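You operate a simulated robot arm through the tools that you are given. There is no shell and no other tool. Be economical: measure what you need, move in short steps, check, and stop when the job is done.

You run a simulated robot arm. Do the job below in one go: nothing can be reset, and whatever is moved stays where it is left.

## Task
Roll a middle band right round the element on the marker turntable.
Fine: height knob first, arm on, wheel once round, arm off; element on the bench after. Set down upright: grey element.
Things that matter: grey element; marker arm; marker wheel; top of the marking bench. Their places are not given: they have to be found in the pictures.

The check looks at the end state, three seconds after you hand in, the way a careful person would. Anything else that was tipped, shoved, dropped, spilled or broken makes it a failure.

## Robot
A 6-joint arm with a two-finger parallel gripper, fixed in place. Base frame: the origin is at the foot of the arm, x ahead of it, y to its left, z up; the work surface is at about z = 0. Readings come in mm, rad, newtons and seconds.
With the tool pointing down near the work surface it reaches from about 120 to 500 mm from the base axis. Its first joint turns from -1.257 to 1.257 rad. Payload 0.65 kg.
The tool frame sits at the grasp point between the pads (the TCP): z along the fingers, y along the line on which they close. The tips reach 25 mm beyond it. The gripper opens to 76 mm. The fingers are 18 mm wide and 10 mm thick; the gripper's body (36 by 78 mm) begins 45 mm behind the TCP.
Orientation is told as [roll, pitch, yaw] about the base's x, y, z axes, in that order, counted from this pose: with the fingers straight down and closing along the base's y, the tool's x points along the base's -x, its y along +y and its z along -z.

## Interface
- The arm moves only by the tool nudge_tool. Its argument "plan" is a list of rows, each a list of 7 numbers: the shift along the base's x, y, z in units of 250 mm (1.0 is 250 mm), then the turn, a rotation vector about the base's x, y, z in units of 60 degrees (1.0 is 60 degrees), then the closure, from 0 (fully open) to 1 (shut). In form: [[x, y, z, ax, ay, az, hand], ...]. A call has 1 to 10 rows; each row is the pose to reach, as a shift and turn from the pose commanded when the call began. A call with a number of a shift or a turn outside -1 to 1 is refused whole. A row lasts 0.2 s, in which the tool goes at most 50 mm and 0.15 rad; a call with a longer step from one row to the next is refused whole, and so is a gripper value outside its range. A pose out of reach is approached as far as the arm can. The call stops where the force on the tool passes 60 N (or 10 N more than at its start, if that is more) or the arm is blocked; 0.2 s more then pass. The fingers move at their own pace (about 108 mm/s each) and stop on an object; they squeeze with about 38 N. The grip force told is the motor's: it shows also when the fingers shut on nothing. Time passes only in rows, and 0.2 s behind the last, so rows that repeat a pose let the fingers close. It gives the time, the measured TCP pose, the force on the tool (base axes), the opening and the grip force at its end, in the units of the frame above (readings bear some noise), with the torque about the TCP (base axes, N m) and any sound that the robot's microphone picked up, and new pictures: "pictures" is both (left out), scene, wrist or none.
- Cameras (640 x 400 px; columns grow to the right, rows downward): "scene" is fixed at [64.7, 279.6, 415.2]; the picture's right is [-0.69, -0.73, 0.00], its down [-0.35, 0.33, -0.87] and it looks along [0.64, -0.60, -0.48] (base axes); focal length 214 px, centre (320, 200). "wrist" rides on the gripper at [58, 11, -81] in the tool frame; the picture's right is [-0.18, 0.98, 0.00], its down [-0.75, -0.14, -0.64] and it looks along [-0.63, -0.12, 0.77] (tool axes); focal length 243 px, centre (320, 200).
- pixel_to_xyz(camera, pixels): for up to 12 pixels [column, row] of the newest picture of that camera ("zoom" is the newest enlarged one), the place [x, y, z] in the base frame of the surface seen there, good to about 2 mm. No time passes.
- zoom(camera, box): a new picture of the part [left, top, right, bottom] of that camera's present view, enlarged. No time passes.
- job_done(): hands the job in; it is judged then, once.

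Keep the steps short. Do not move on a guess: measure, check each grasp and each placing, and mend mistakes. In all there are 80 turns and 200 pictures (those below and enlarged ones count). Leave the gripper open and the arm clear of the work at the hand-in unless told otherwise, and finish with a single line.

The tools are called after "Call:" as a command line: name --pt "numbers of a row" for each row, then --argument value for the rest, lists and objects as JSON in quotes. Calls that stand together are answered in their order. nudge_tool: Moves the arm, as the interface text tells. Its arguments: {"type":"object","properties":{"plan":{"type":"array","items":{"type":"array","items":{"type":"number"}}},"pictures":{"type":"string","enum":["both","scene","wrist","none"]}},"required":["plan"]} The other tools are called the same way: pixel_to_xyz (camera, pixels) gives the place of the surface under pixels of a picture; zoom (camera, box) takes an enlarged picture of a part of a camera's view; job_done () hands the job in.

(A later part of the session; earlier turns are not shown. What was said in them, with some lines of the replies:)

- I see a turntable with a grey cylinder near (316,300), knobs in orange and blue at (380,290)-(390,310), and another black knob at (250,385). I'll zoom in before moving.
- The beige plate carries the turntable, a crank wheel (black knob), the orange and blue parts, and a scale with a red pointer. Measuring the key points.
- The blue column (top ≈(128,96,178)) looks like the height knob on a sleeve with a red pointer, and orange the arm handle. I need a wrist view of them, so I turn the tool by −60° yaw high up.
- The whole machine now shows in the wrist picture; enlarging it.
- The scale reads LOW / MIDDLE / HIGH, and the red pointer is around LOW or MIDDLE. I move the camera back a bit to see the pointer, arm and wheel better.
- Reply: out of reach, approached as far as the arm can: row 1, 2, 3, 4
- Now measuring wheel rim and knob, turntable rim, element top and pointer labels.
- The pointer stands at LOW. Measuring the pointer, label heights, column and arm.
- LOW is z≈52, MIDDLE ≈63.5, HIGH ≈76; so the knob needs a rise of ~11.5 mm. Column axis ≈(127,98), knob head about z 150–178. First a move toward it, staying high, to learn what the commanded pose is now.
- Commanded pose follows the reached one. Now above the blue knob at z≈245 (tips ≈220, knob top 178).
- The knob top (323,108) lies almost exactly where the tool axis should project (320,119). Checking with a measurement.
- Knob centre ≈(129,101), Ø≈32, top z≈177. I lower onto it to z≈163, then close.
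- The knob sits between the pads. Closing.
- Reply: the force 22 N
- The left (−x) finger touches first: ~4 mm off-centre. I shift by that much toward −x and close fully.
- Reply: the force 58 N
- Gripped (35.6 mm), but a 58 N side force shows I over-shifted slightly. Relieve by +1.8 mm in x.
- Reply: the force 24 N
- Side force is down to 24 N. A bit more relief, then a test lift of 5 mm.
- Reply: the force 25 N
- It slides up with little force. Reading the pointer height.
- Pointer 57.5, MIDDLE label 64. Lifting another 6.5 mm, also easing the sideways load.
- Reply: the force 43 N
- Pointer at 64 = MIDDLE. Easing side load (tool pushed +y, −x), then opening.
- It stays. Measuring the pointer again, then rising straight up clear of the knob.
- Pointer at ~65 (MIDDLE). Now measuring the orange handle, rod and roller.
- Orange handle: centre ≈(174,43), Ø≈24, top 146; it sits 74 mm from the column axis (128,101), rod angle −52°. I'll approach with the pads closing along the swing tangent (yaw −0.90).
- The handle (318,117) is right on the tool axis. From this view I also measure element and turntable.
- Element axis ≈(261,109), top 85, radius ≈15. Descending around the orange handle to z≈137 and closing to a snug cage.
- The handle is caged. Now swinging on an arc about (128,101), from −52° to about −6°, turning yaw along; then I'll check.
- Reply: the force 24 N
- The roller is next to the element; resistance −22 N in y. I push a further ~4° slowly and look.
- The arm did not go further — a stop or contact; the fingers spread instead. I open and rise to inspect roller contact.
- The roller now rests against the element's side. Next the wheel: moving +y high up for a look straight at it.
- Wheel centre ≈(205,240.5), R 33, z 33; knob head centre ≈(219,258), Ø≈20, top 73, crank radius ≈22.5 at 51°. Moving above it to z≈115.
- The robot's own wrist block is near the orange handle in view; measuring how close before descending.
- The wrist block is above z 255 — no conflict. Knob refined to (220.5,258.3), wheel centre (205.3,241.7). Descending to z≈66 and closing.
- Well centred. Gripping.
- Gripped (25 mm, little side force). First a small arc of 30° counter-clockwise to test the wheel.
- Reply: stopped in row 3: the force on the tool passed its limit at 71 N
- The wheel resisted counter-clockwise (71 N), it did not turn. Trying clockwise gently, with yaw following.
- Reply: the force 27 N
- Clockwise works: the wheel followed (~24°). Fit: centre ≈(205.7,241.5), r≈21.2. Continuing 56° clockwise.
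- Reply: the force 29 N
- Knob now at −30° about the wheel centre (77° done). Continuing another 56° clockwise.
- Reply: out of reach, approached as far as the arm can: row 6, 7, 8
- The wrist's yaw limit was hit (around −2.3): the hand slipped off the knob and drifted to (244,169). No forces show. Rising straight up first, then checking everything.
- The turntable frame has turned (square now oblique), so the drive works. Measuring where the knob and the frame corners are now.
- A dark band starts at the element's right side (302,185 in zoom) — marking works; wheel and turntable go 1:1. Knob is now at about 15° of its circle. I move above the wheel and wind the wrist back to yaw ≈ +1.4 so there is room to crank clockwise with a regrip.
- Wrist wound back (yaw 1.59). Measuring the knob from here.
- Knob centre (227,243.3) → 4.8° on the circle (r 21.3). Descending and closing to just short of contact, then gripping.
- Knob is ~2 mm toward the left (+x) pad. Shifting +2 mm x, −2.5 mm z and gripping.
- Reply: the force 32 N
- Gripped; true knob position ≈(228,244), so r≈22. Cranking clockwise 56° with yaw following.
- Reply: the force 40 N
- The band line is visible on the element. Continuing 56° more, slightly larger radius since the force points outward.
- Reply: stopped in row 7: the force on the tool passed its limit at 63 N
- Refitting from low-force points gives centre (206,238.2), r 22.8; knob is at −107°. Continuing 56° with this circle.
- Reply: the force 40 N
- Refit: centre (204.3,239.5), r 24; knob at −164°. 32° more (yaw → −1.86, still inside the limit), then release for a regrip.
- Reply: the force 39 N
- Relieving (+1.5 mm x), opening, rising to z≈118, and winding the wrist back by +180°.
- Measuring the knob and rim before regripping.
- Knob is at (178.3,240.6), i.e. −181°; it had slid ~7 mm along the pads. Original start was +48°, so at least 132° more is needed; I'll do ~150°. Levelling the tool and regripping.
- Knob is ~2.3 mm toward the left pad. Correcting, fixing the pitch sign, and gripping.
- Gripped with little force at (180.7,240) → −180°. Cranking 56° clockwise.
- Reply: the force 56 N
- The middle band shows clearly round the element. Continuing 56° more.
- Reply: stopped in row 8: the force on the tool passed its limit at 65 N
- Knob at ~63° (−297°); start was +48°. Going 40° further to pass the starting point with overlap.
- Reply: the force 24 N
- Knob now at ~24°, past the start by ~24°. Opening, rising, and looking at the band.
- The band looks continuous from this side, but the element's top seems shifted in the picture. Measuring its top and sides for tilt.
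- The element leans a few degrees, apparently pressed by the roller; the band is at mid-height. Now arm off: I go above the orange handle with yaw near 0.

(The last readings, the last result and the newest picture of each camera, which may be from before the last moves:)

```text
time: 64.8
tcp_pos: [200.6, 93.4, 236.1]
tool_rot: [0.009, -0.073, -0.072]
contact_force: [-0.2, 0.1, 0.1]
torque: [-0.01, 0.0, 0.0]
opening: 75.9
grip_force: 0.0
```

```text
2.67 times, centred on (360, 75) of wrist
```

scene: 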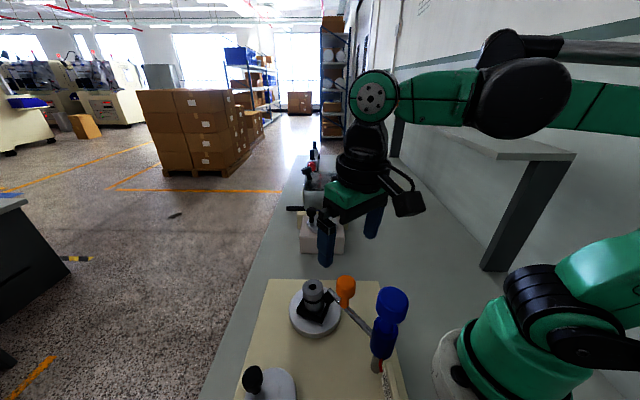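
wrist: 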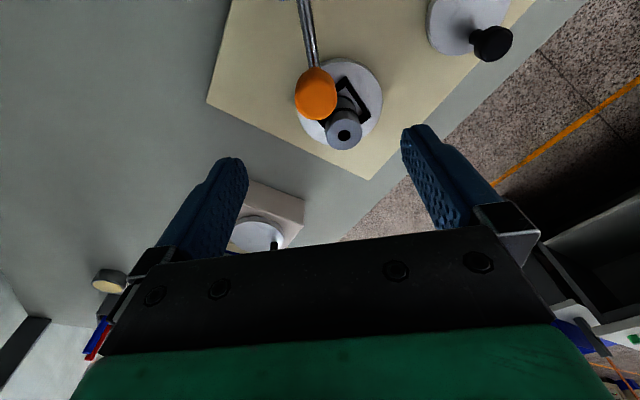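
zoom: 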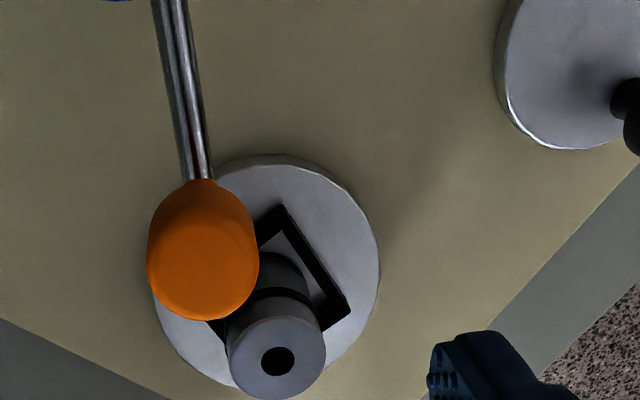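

Pitch should go the other way; I'll correct by +0.07. Measuring the handle.

Call:
pixel_to_xyz --camera "zoom" --pixels '[[200, 260], [155, 260], [252, 255], [205, 310], [190, 150], [275, 360], [235, 350], [320, 350]]'

Call:
nudge_tool --pt "0 0 0 -0.004 0.035 0 0" --pt "0 0 0 -0.008 0.07 0 0" --pt "0 0 0 -0.008 0.07 0 0" --pictures "wrist"

```text
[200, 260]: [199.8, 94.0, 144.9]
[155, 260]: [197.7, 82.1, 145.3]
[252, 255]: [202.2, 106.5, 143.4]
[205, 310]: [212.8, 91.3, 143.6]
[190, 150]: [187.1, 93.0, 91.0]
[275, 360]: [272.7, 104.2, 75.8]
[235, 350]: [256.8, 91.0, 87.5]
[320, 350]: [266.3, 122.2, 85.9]
```

```text
time: 65.6
tcp_pos: [201.2, 95.0, 235.4]
tool_rot: [-0.006, 0.001, -0.073]
contact_force: [0.1, -0.1, 0.3]
torque: [0.02, 0.0, 0.03]
opening: 76.4
grip_force: 0.0
```

wrist: 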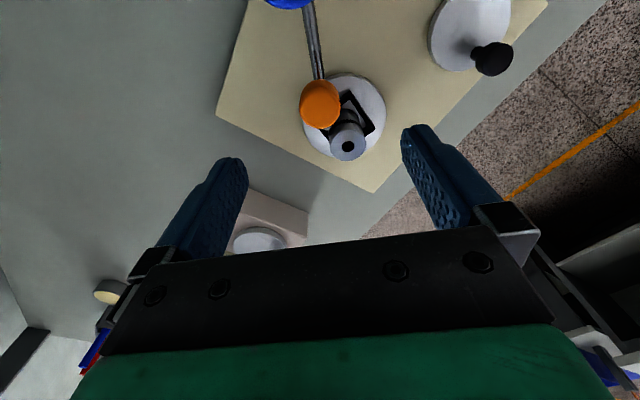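

Handle at (200.5,93.5). Descending around it and caging.

Call:
nudge_tool --pt "0 -0.005 -0.15 0 0 0 0" --pt "0 -0.005 -0.3 0 0 0 0" --pt "0 -0.005 -0.393 0 0 0 0" --pt "0 -0.005 -0.393 0 0 0 0.4" --pt "0 -0.005 -0.393 0 0 0 0.57" --pt "0 -0.005 -0.393 0 0 0 0.57" --pictures "wrist"

```text
time: 67.0
tcp_pos: [199.9, 91.5, 137.9]
tool_rot: [-0.004, 0.002, -0.074]
contact_force: [1.3, 0.4, 0.0]
torque: [-0.02, 0.05, -0.03]
opening: 32.6
grip_force: 0.1
```

wrist: 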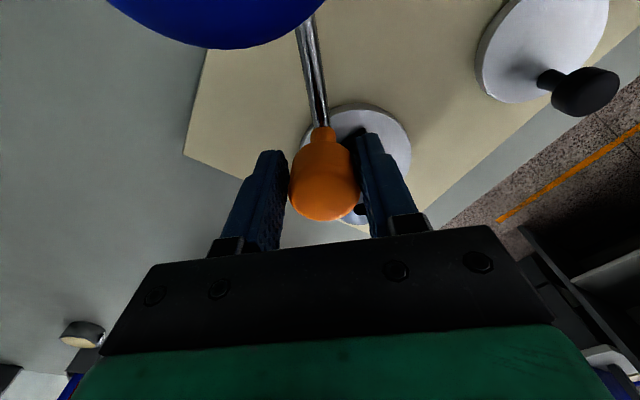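

The handle is caged. Swinging back to the rest angle (−52°).

Call:
nudge_tool --pt "-0.0064 -0.0388 0 0 0 -0.127 0.58" --pt "-0.0184 -0.0764 0 0 0 -0.253 0.58" --pt "-0.0348 -0.112 0 0 0 -0.38 0.58" --pt "-0.056 -0.1448 0 0 0 -0.507 0.58" --pt "-0.0812 -0.1748 0 0 0 -0.633 0.58" --pt "-0.1104 -0.2012 0 0 0 -0.76 0.58" --pt "-0.1104 -0.2012 0 0 0 -0.76 0.58" --pictures "both"

Call:
zoom --camera "scene" --box '[280, 265, 400, 345]'

```text
time: 68.6
tcp_pos: [173.9, 42.3, 138.6]
tool_rot: [-0.007, 0.0, -0.869]
contact_force: [-1.2, -0.5, -0.3]
torque: [-0.04, 0.0, 0.0]
opening: 32.2
grip_force: 0.7
```

scene: 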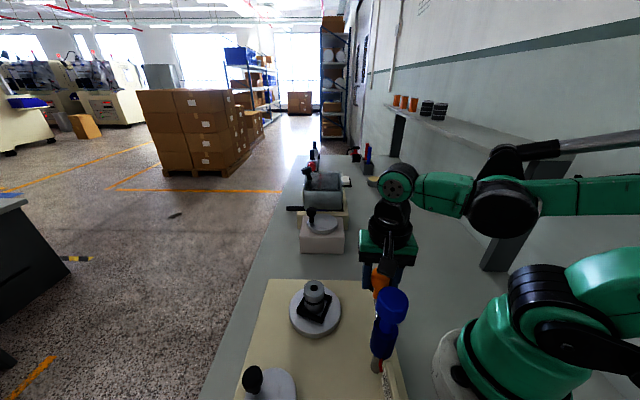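
wrist: 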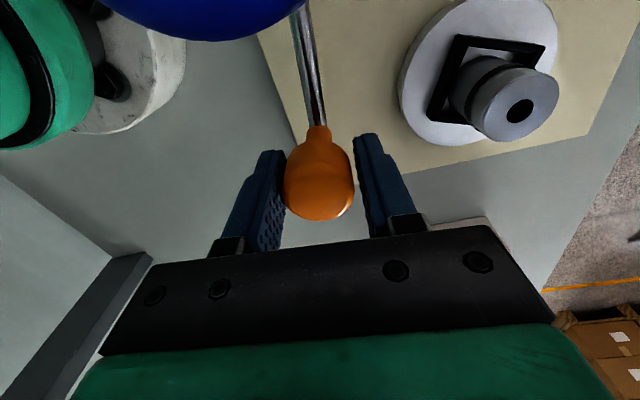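

```text
5.00 times, centred on (340, 305) of scene
```

zoom: 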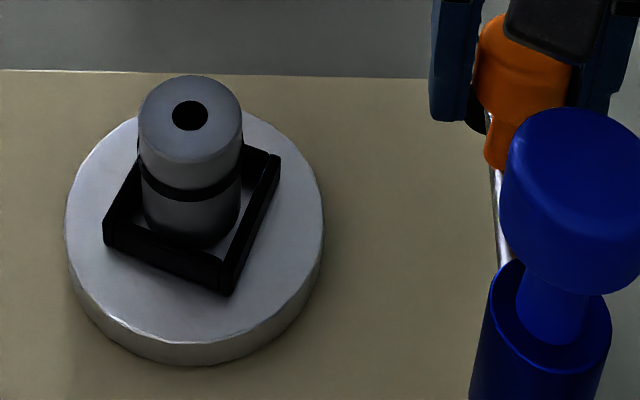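

Arm is off, back at rest; the element stands upright again. Opening and lifting off the handle.

Call:
nudge_tool --pt "0 0 0 0 0 0 0.2" --pt "0 0 0 0 0 0 0" --pt "0 0 0.12 0 0 0 0" --pt "0 0 0.27 0 0 0 0" --pt "0 0 0.4 0 0 0 0" --pictures "wrist"

Call:
zoom --camera "wrist" --box '[240, 0, 500, 160]'

```text
time: 69.8
tcp_pos: [176.2, 40.1, 235.9]
tool_rot: [-0.004, 0.0, -0.87]
contact_force: [0.0, -0.3, 0.8]
torque: [-0.02, -0.02, -0.01]
opening: 76.0
grip_force: 0.0
```

wrist: 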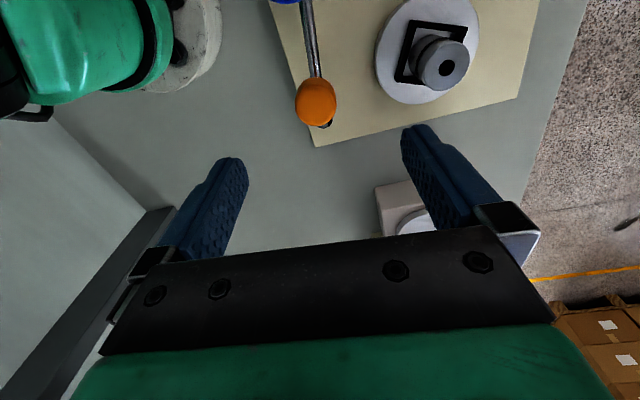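

```text
2.46 times, centred on (370, 80) of wrist
```

zoom: 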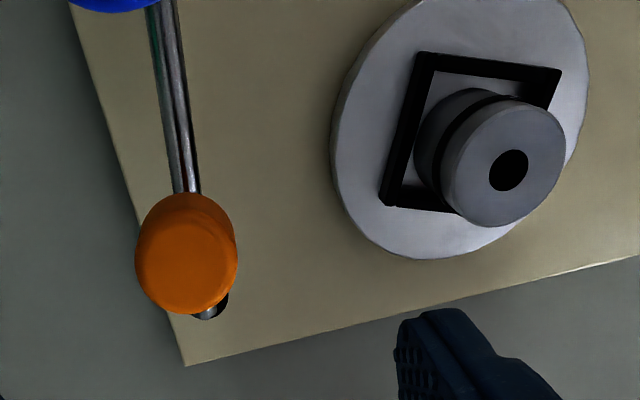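

I want the hidden (south-east) side of the band too. Moving the hand to the far side of the element and turning to yaw ≈2.2.

Call:
nudge_tool --pt "0.08 0.01 0 0 0 0.1425 0" --pt "0.16 0.02 0 0 0 0.285 0" --pt "0.24 0.03 0 0 0 0.4275 0" --pt "0.32 0.04 0 0 0 0.57 0" --pt "0.4 0.05 0 0 0 0.7125 0" --pt "0.48 0.06 0 0 0 0.855 0" --pt "0.548 0.064 0 0 0 0.9975 0" --pictures "none"

Call:
nudge_tool --pt "0 0 0 0 0 0.1425 0" --pt "0 0 0 0 0 0.285 0" --pt "0 0 0 0 0 0.4275 0" --pt "0 0 0 0 0 0.57 0" --pt "0 0 0 0 0 0.7125 0" --pt "0 0 0 0 0 0.855 0" --pt "0 0 0 0 0 0.9975 0" --pictures "none"

Call:
nudge_tool --pt "0 0 -0.05 0 0 0.1425 0" --pt "0 0 -0.1 0 0 0.285 0" --pt "0 0 -0.15 0 0 0.4275 0" --pt "0 0 -0.2 0 0 0.57 0" --pt "0 0 -0.25 0 0 0.7125 0" --pt "0 0 -0.3 0 0 0.855 0" --pt "0 0 -0.3 0 0 0.93 0" --pictures "both"

Call:
zoom --camera "wrist" --box '[220, 60, 420, 260]'

```text
time: 71.4
tcp_pos: [311.4, 59.3, 236.5]
tool_rot: [-0.006, 0.0, 0.178]
contact_force: [0.4, 0.2, 0.7]
torque: [-0.02, 0.0, 0.0]
opening: 76.0
grip_force: 0.0
```

```text
time: 73.0
tcp_pos: [310.8, 59.7, 238.0]
tool_rot: [-0.006, 0.0, 1.223]
contact_force: [-0.1, 0.9, -0.5]
torque: [-0.03, 0.03, 0.03]
opening: 76.0
grip_force: 0.0
```

```text
time: 74.6
tcp_pos: [311.0, 56.9, 162.5]
tool_rot: [-0.006, 0.0, 2.198]
contact_force: [-1.1, -0.7, -0.2]
torque: [0.01, -0.04, 0.0]
opening: 76.1
grip_force: 0.0
```

scene: 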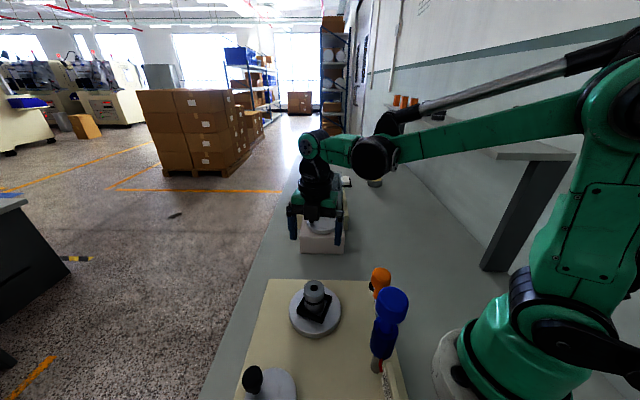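
wrist: 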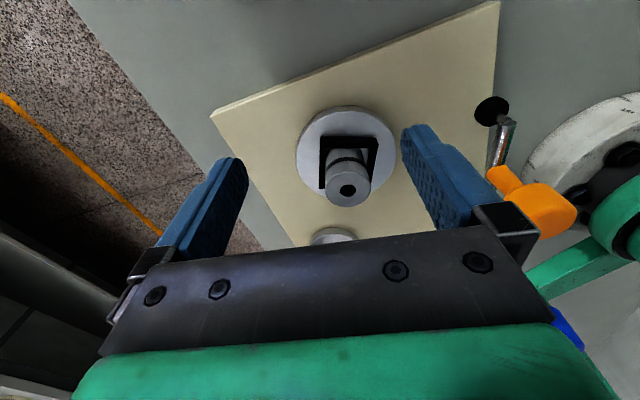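

```text
2.00 times, centred on (320, 160) of wrist
```

zoom: 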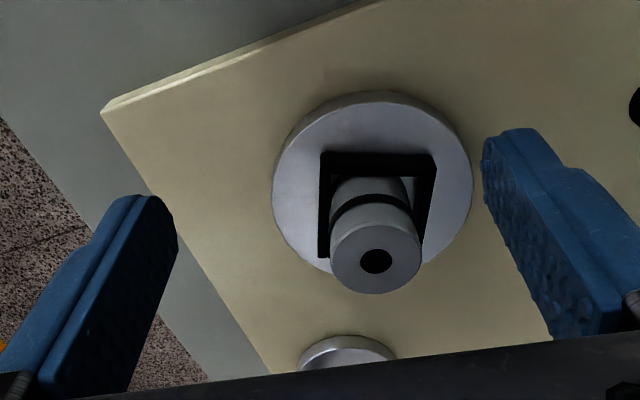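

Call:
zoom --camera "wrist" --box '[310, 120, 390, 215]'

Call:
zoom --camera "scene" --box '[295, 272, 335, 322]'

Call:
pixel_to_xyz --camera "wrist" --pixels '[[348, 180], [331, 184], [366, 183], [348, 172], [346, 205], [321, 190], [320, 138], [376, 138], [348, 138], [345, 158]]'

```text
4.21 times, centred on (350, 168) of wrist
```

zoom: 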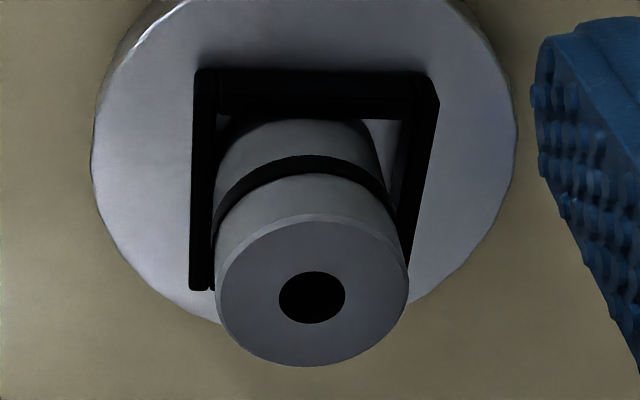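

```text
8.00 times, centred on (315, 297) of scene
```

zoom: 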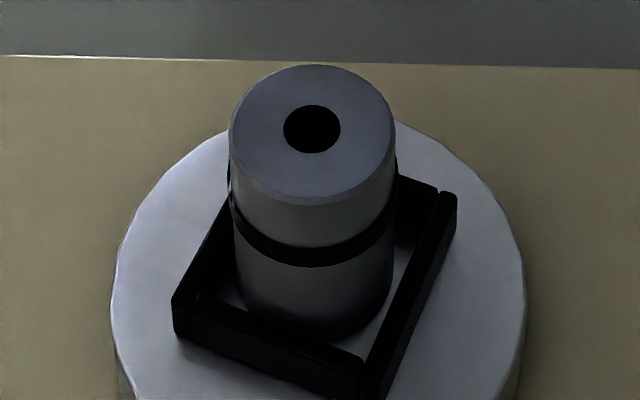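

```text
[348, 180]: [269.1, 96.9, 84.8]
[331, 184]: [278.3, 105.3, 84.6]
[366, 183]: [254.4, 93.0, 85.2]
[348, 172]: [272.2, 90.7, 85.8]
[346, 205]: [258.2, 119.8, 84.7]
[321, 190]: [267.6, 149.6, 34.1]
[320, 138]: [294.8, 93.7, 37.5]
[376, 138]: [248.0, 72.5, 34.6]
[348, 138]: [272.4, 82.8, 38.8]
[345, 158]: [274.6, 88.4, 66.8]
```

The band is unbroken from both opposite sides, at mid-height (z≈66), and the element is upright at (265,105.5), top 85. Now positioning above the element.

Call:
nudge_tool --pt "-0.092 0.097 0 0 0 0 0" --pt "-0.184 0.194 0 0 0 0 0" --pt "-0.184 0.194 -0.1 0 0 0 0" --pt "-0.184 0.194 -0.1 0 0 0 0" --pictures "both"

Call:
pixel_to_xyz --camera "scene" --pixels '[[320, 369], [310, 360], [335, 375], [320, 385]]'

```text
time: 75.6
tcp_pos: [264.6, 106.2, 136.9]
tool_rot: [-0.006, 0.0, 2.193]
contact_force: [-0.4, 0.0, -0.5]
torque: [-0.03, 0.0, 0.0]
opening: 75.8
grip_force: 0.1
```

scene: 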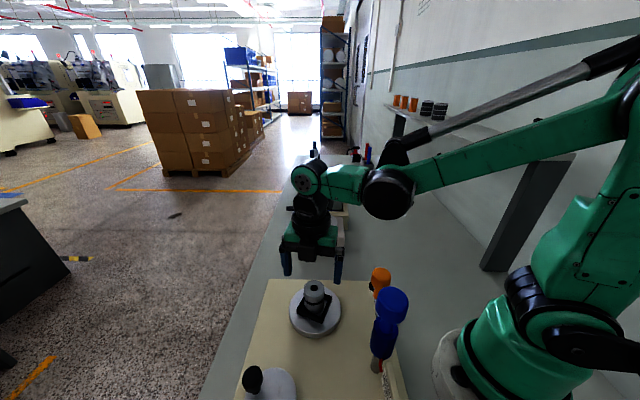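
wrist: 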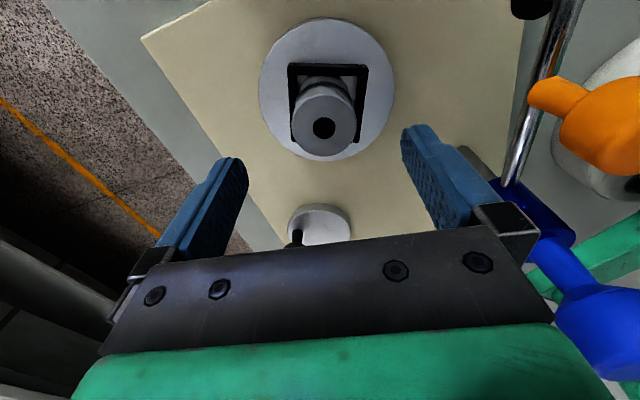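

```text
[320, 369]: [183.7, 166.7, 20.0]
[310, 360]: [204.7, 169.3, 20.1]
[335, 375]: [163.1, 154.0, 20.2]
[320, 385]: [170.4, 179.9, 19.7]
```

Element top at (324,127) vs axis (320,131): ~2 mm shift needed. Plate target (184,166) confirmed free at z 20. Descending to z≈85 and closing gently.

Call:
nudge_tool --pt "-0.006 -0.005 -0.1 0 0 0 0" --pt "-0.006 -0.005 -0.2076 0 0 0 0" --pt "-0.006 -0.005 -0.2076 0 0 0 0.3" --pt "-0.006 -0.005 -0.2076 0 0 0 0.47" --pt "-0.006 -0.005 -0.2076 0 0 0 0.47" --pictures "both"

```text
time: 76.8
tcp_pos: [264.4, 103.7, 88.9]
tool_rot: [-0.006, -0.001, 2.193]
contact_force: [-0.2, -0.5, -0.9]
torque: [-0.01, 0.03, 0.0]
opening: 40.1
grip_force: 0.1
```

scene: 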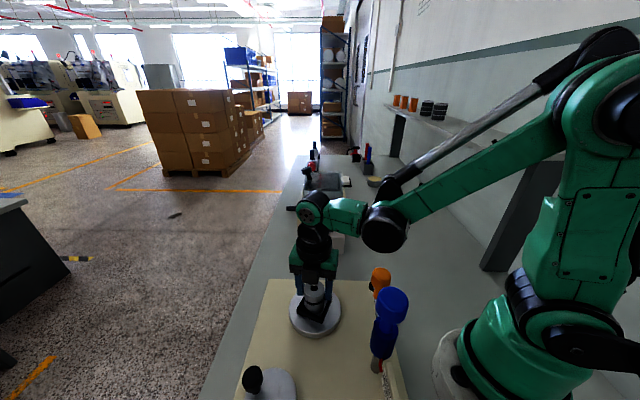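
wrist: 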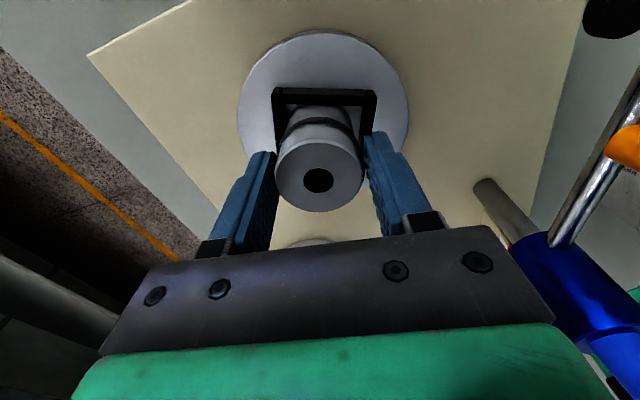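

Centred enough. Lowering 3 mm and gripping.

Call:
nudge_tool --pt "0 0 -0.012 0 0 0 0.47" --pt "0 0 -0.012 0 0 0 0.7" --pt "0 0 -0.012 0 0 0 0.7" --pt "0 0 -0.012 0 0 0 0.7" --pictures "none"

```text
time: 77.8
tcp_pos: [263.9, 104.2, 85.2]
tool_rot: [-0.004, 0.001, 2.193]
contact_force: [-2.0, -2.0, 15.9]
torque: [-0.23, 0.24, 0.01]
opening: 36.8
grip_force: 37.4
```

Gripped at 36.8 mm. Lifting straight up 60 mm.

Call:
nudge_tool --pt "0 0 0.04 0 0 0 0.7" --pt "0 0 0.1 0 0 0 0.7" --pt "0 0 0.18 0 0 0 0.7" --pt "0 0 0.26 0 0 0 0.7" --pt "0 0 0.26 0 0 0 0.7" --pictures "both"

Call:
zoom --camera "scene" --box '[270, 220, 370, 340]'

```text
time: 79.0
tcp_pos: [264.3, 104.2, 148.8]
tool_rot: [-0.005, -0.001, 2.195]
contact_force: [0.3, -0.1, -1.4]
torque: [0.0, 0.02, -0.03]
opening: 36.6
grip_force: 37.9
```

scene: 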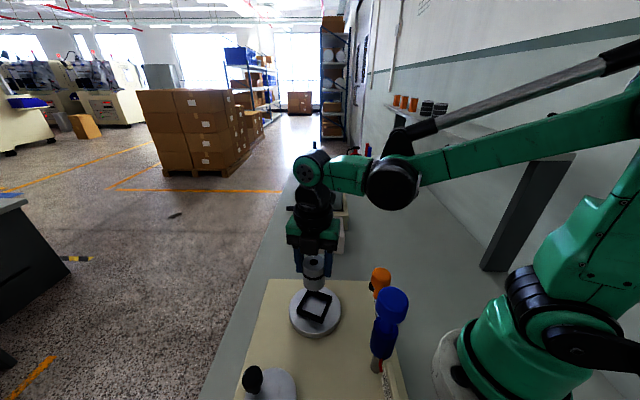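
wrist: 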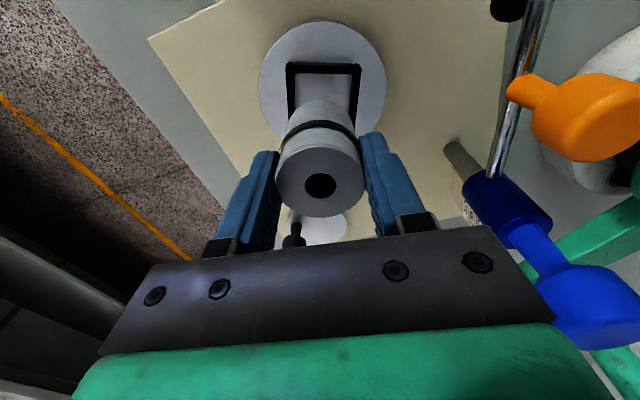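

```text
3.33 times, centred on (320, 280) of scene
```

zoom: 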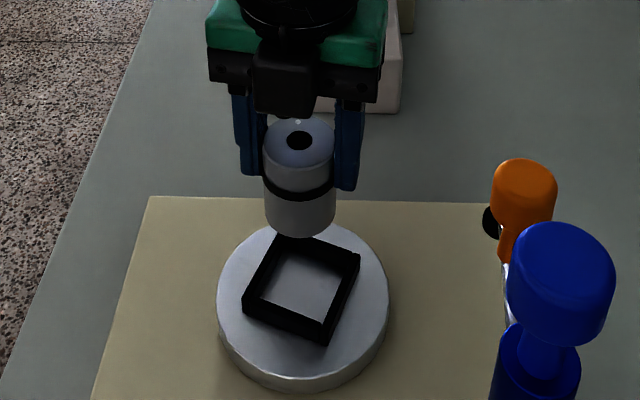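

Element is held upright with its band visible all along. Carrying it to (185,166) at this height.

Call:
nudge_tool --pt "-0.08 0.062 0 0 0 0 0.7" --pt "-0.16 0.124 0 0 0 0 0.7" --pt "-0.24 0.186 0 0 0 0 0.7" --pt "-0.317 0.247 0 0 0 0 0.7" --pt "-0.317 0.247 -0.1 0 0 0 0.7" --pt "-0.317 0.247 -0.2 0 0 0 0.7" --pt "-0.317 0.247 -0.2 0 0 0 0.7" --pictures "both"

Call:
zoom --camera "scene" --box '[240, 260, 420, 400]'

```text
time: 80.6
tcp_pos: [183.6, 165.2, 97.1]
tool_rot: [-0.006, -0.001, 2.194]
contact_force: [0.9, -0.1, -0.3]
torque: [-0.02, 0.0, -0.02]
opening: 36.5
grip_force: 38.1
```

scene: 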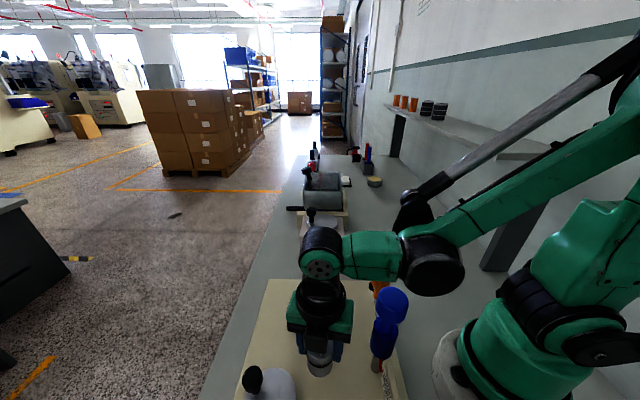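
wrist: 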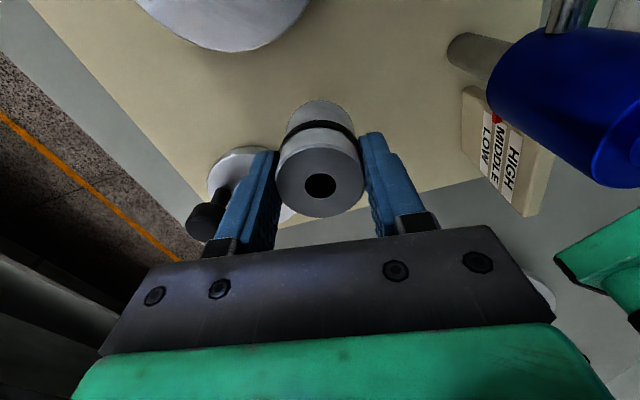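

```text
2.86 times, centred on (330, 330) of scene
```

zoom: 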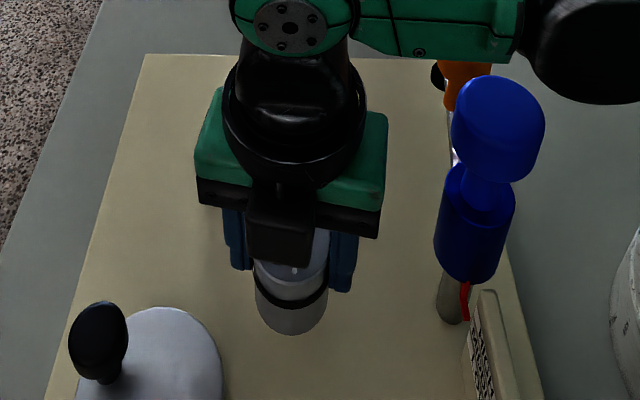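

Checking that the robot's wrist block stays clear of the blue and orange knobs before lowering.

Call:
pixel_to_xyz --camera "scene" --pixels '[[432, 262], [430, 290], [445, 280], [410, 280], [440, 292]]'

```text
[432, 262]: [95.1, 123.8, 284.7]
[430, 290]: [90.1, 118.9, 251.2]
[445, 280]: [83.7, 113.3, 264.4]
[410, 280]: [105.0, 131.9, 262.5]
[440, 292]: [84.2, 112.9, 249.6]
```

Block bottom ≈246, would be ≈219 after lowering; blue top 188 — clear. Lowering to just above contact, slowly at the end.

Call:
nudge_tool --pt "0 0 -0.05 0 0 0 0.7" --pt "0 0 -0.085 0 0 0 0.7" --pt "0 0 -0.095 0 0 0 0.7" --pt "0 0 -0.101 0 0 0 0.7" --pt "0 0 -0.105 0 0 0 0.7" --pt "0 0 -0.105 0 0 0 0.7" --pictures "both"

Call:
zoom --camera "scene" --box '[270, 320, 370, 400]'

```text
time: 82.0
tcp_pos: [184.3, 166.7, 72.0]
tool_rot: [-0.006, -0.001, 2.194]
contact_force: [0.2, -0.2, -0.8]
torque: [0.02, -0.01, -0.06]
opening: 36.8
grip_force: 37.9
```

scene: 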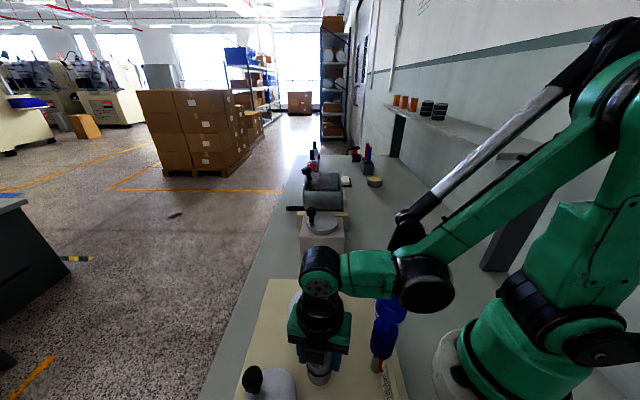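
wrist: 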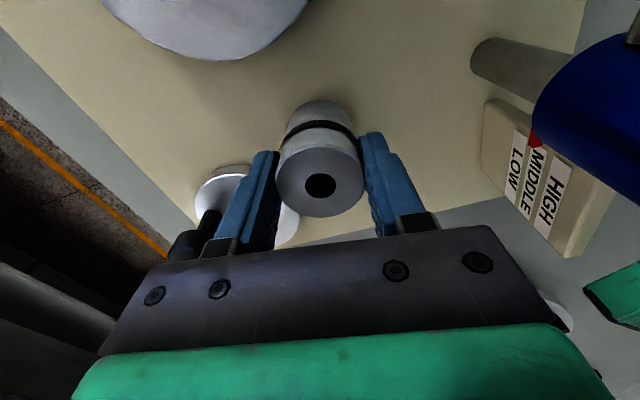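

```text
5.00 times, centred on (320, 360) of scene
```

zoom: 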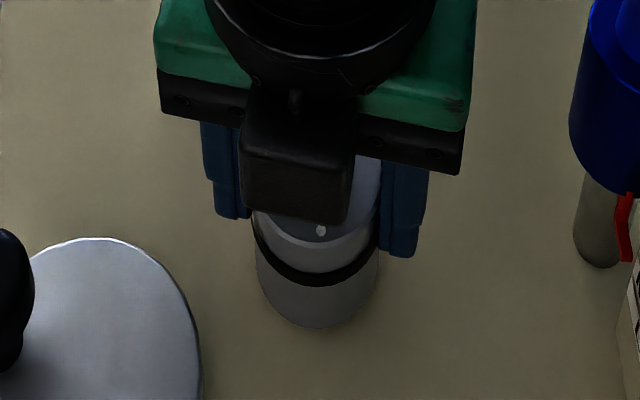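

No contact yet. Stepping down in ~0.7 mm steps.

Call:
nudge_tool --pt "0 0 -0.003 0 0 0 0.7" --pt "0 0 -0.006 0 0 0 0.7" --pt "0 0 -0.008 0 0 0 0.7" --pt "0 0 -0.008 0 0 0 0.7" --pictures "none"

```text
time: 83.0
tcp_pos: [186.0, 166.4, 70.8]
tool_rot: [-0.003, 0.0, 2.192]
contact_force: [0.8, -0.4, -0.9]
torque: [-0.04, 0.0, 0.02]
opening: 36.7
grip_force: 38.2
```

Call:
nudge_tool --pt "0 0 -0.003 0 0 0 0.7" --pt "0 0 -0.005 0 0 0 0.7" --pt "0 0 -0.007 0 0 0 0.7" --pt "0 0 -0.007 0 0 0 0.7" --pictures "scene"

Call:
zoom --camera "scene" --box '[290, 350, 350, 400]'

```text
time: 84.0
tcp_pos: [184.6, 166.7, 68.1]
tool_rot: [-0.006, 0.0, 2.194]
contact_force: [-1.2, 2.7, 11.4]
torque: [-0.07, 0.11, -0.06]
opening: 36.9
grip_force: 38.3
```

scene: 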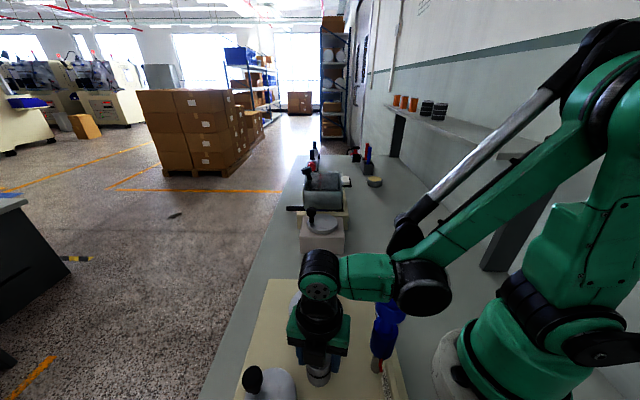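

```text
8.00 times, centred on (320, 375) of scene
```

zoom: 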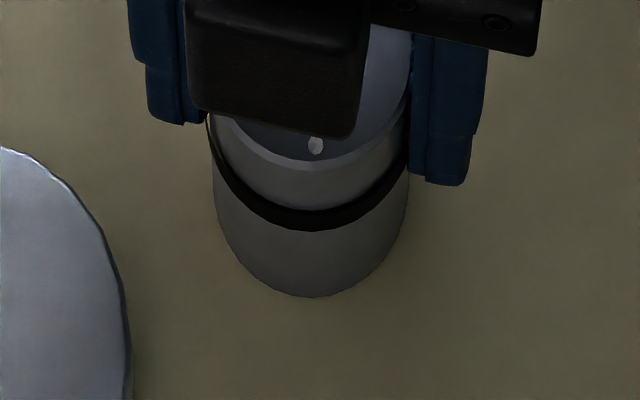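

Contact (+11 N in z) — the element stands on the bench plate. Opening slowly and rising straight up.

Call:
nudge_tool --pt "0 0 0 0 0 0 0.48" --pt "0 0 0 0 0 0 0.4" --pt "0 0 0 0 0 0 0.2" --pt "0 0 0.05 0 0 0 0.2" --pt "0 0 0.2 0 0 0 0.1" --pt "0 0 0.38 0 0 0 0" --pt "0 0 0.56 0 0 0 0" --pictures "both"

Call:
zoom --camera "wrist" --box '[180, 0, 500, 200]'

```text
time: 85.6
tcp_pos: [182.6, 163.0, 207.2]
tool_rot: [-0.007, -0.001, 2.194]
contact_force: [0.8, -0.2, 0.7]
torque: [-0.01, 0.01, -0.03]
opening: 76.0
grip_force: 0.1
```

scene: 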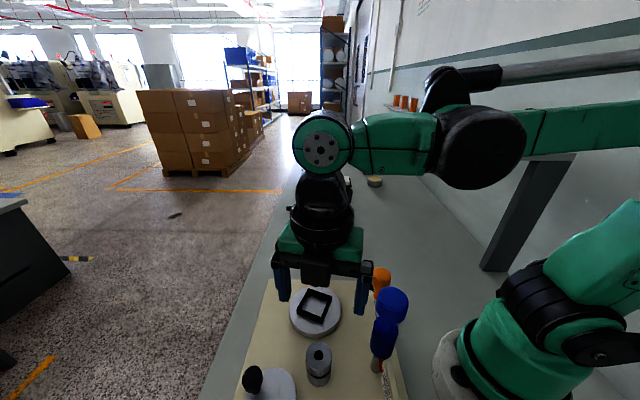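
wrist: 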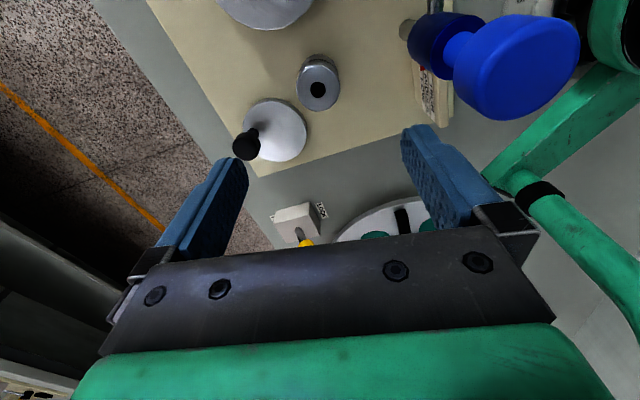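

```text
2.00 times, centred on (340, 100) of wrist
```

zoom: 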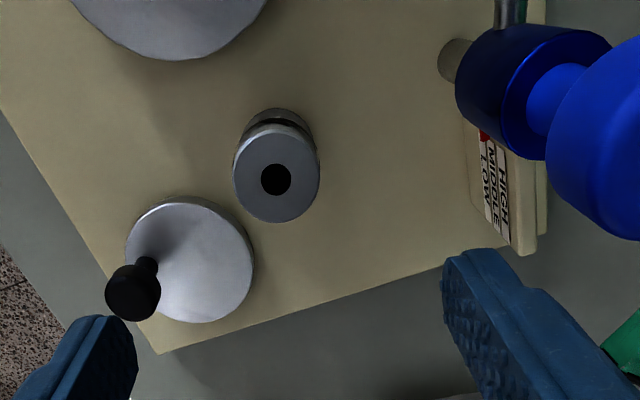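

The element stands upright on the bench plate, gripper open. Backing the arm away up and to the side, then a last look.

Call:
nudge_tool --pt "0 0 0.18 0 0 0 0" --pt "0.15 0 0.3 0 0 0 0" --pt "0.33 0 0.36 0 0 0 0" --pt "0.5 0 0.36 0 0 0 0" --pt "0.5 0 0.36 0 0 0 0" --pictures "scene"

Call:
zoom --camera "scene" --box '[220, 260, 444, 400]'

Call:
zoom --camera "scene" --box '[290, 330, 350, 395]'

Call:
pixel_to_xyz --camera "scene" --pixels '[[318, 346], [310, 350], [327, 350], [318, 380]]'

```text
time: 86.8
tcp_pos: [309.1, 161.1, 296.1]
tool_rot: [-0.006, 0.001, 2.195]
contact_force: [-0.4, 0.1, -0.3]
torque: [-0.01, 0.01, -0.02]
opening: 75.9
grip_force: 0.0
```

scene: 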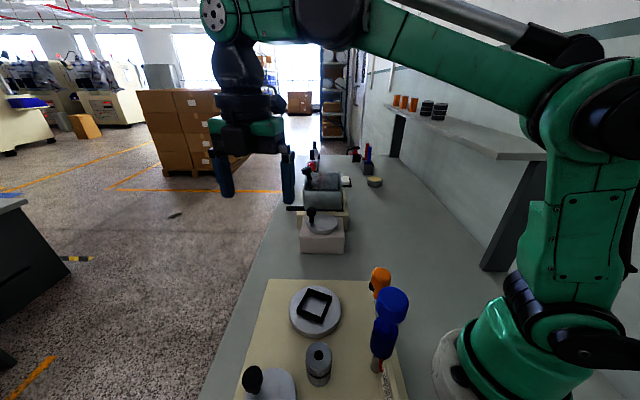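

```text
2.86 times, centred on (332, 330) of scene
```

zoom: 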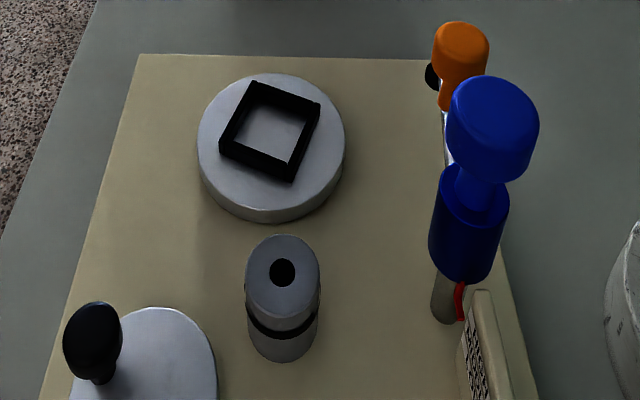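

```text
6.15 times, centred on (320, 362) of scene
```

zoom: 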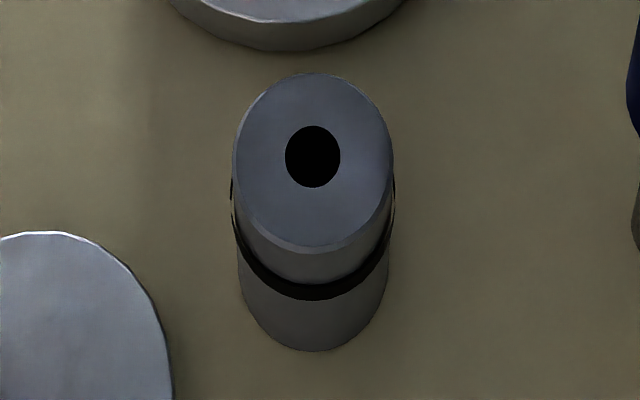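

```text
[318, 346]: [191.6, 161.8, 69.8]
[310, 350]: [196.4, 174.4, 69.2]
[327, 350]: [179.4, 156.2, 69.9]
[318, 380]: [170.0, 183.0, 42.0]
```

The element's top is level at z≈69.5, so it is upright on the plate. The band shows, the arm is off, the pointer is at MIDDLE and nothing else has moved, so I'm handing in.

Call:
job_done

```text
The job is handed in.
```

The element now has a middle band with no visible gap and stands upright on top of the marking bench, which I took to be the beige plate; the marker arm is off, and the gripper is open and clear.
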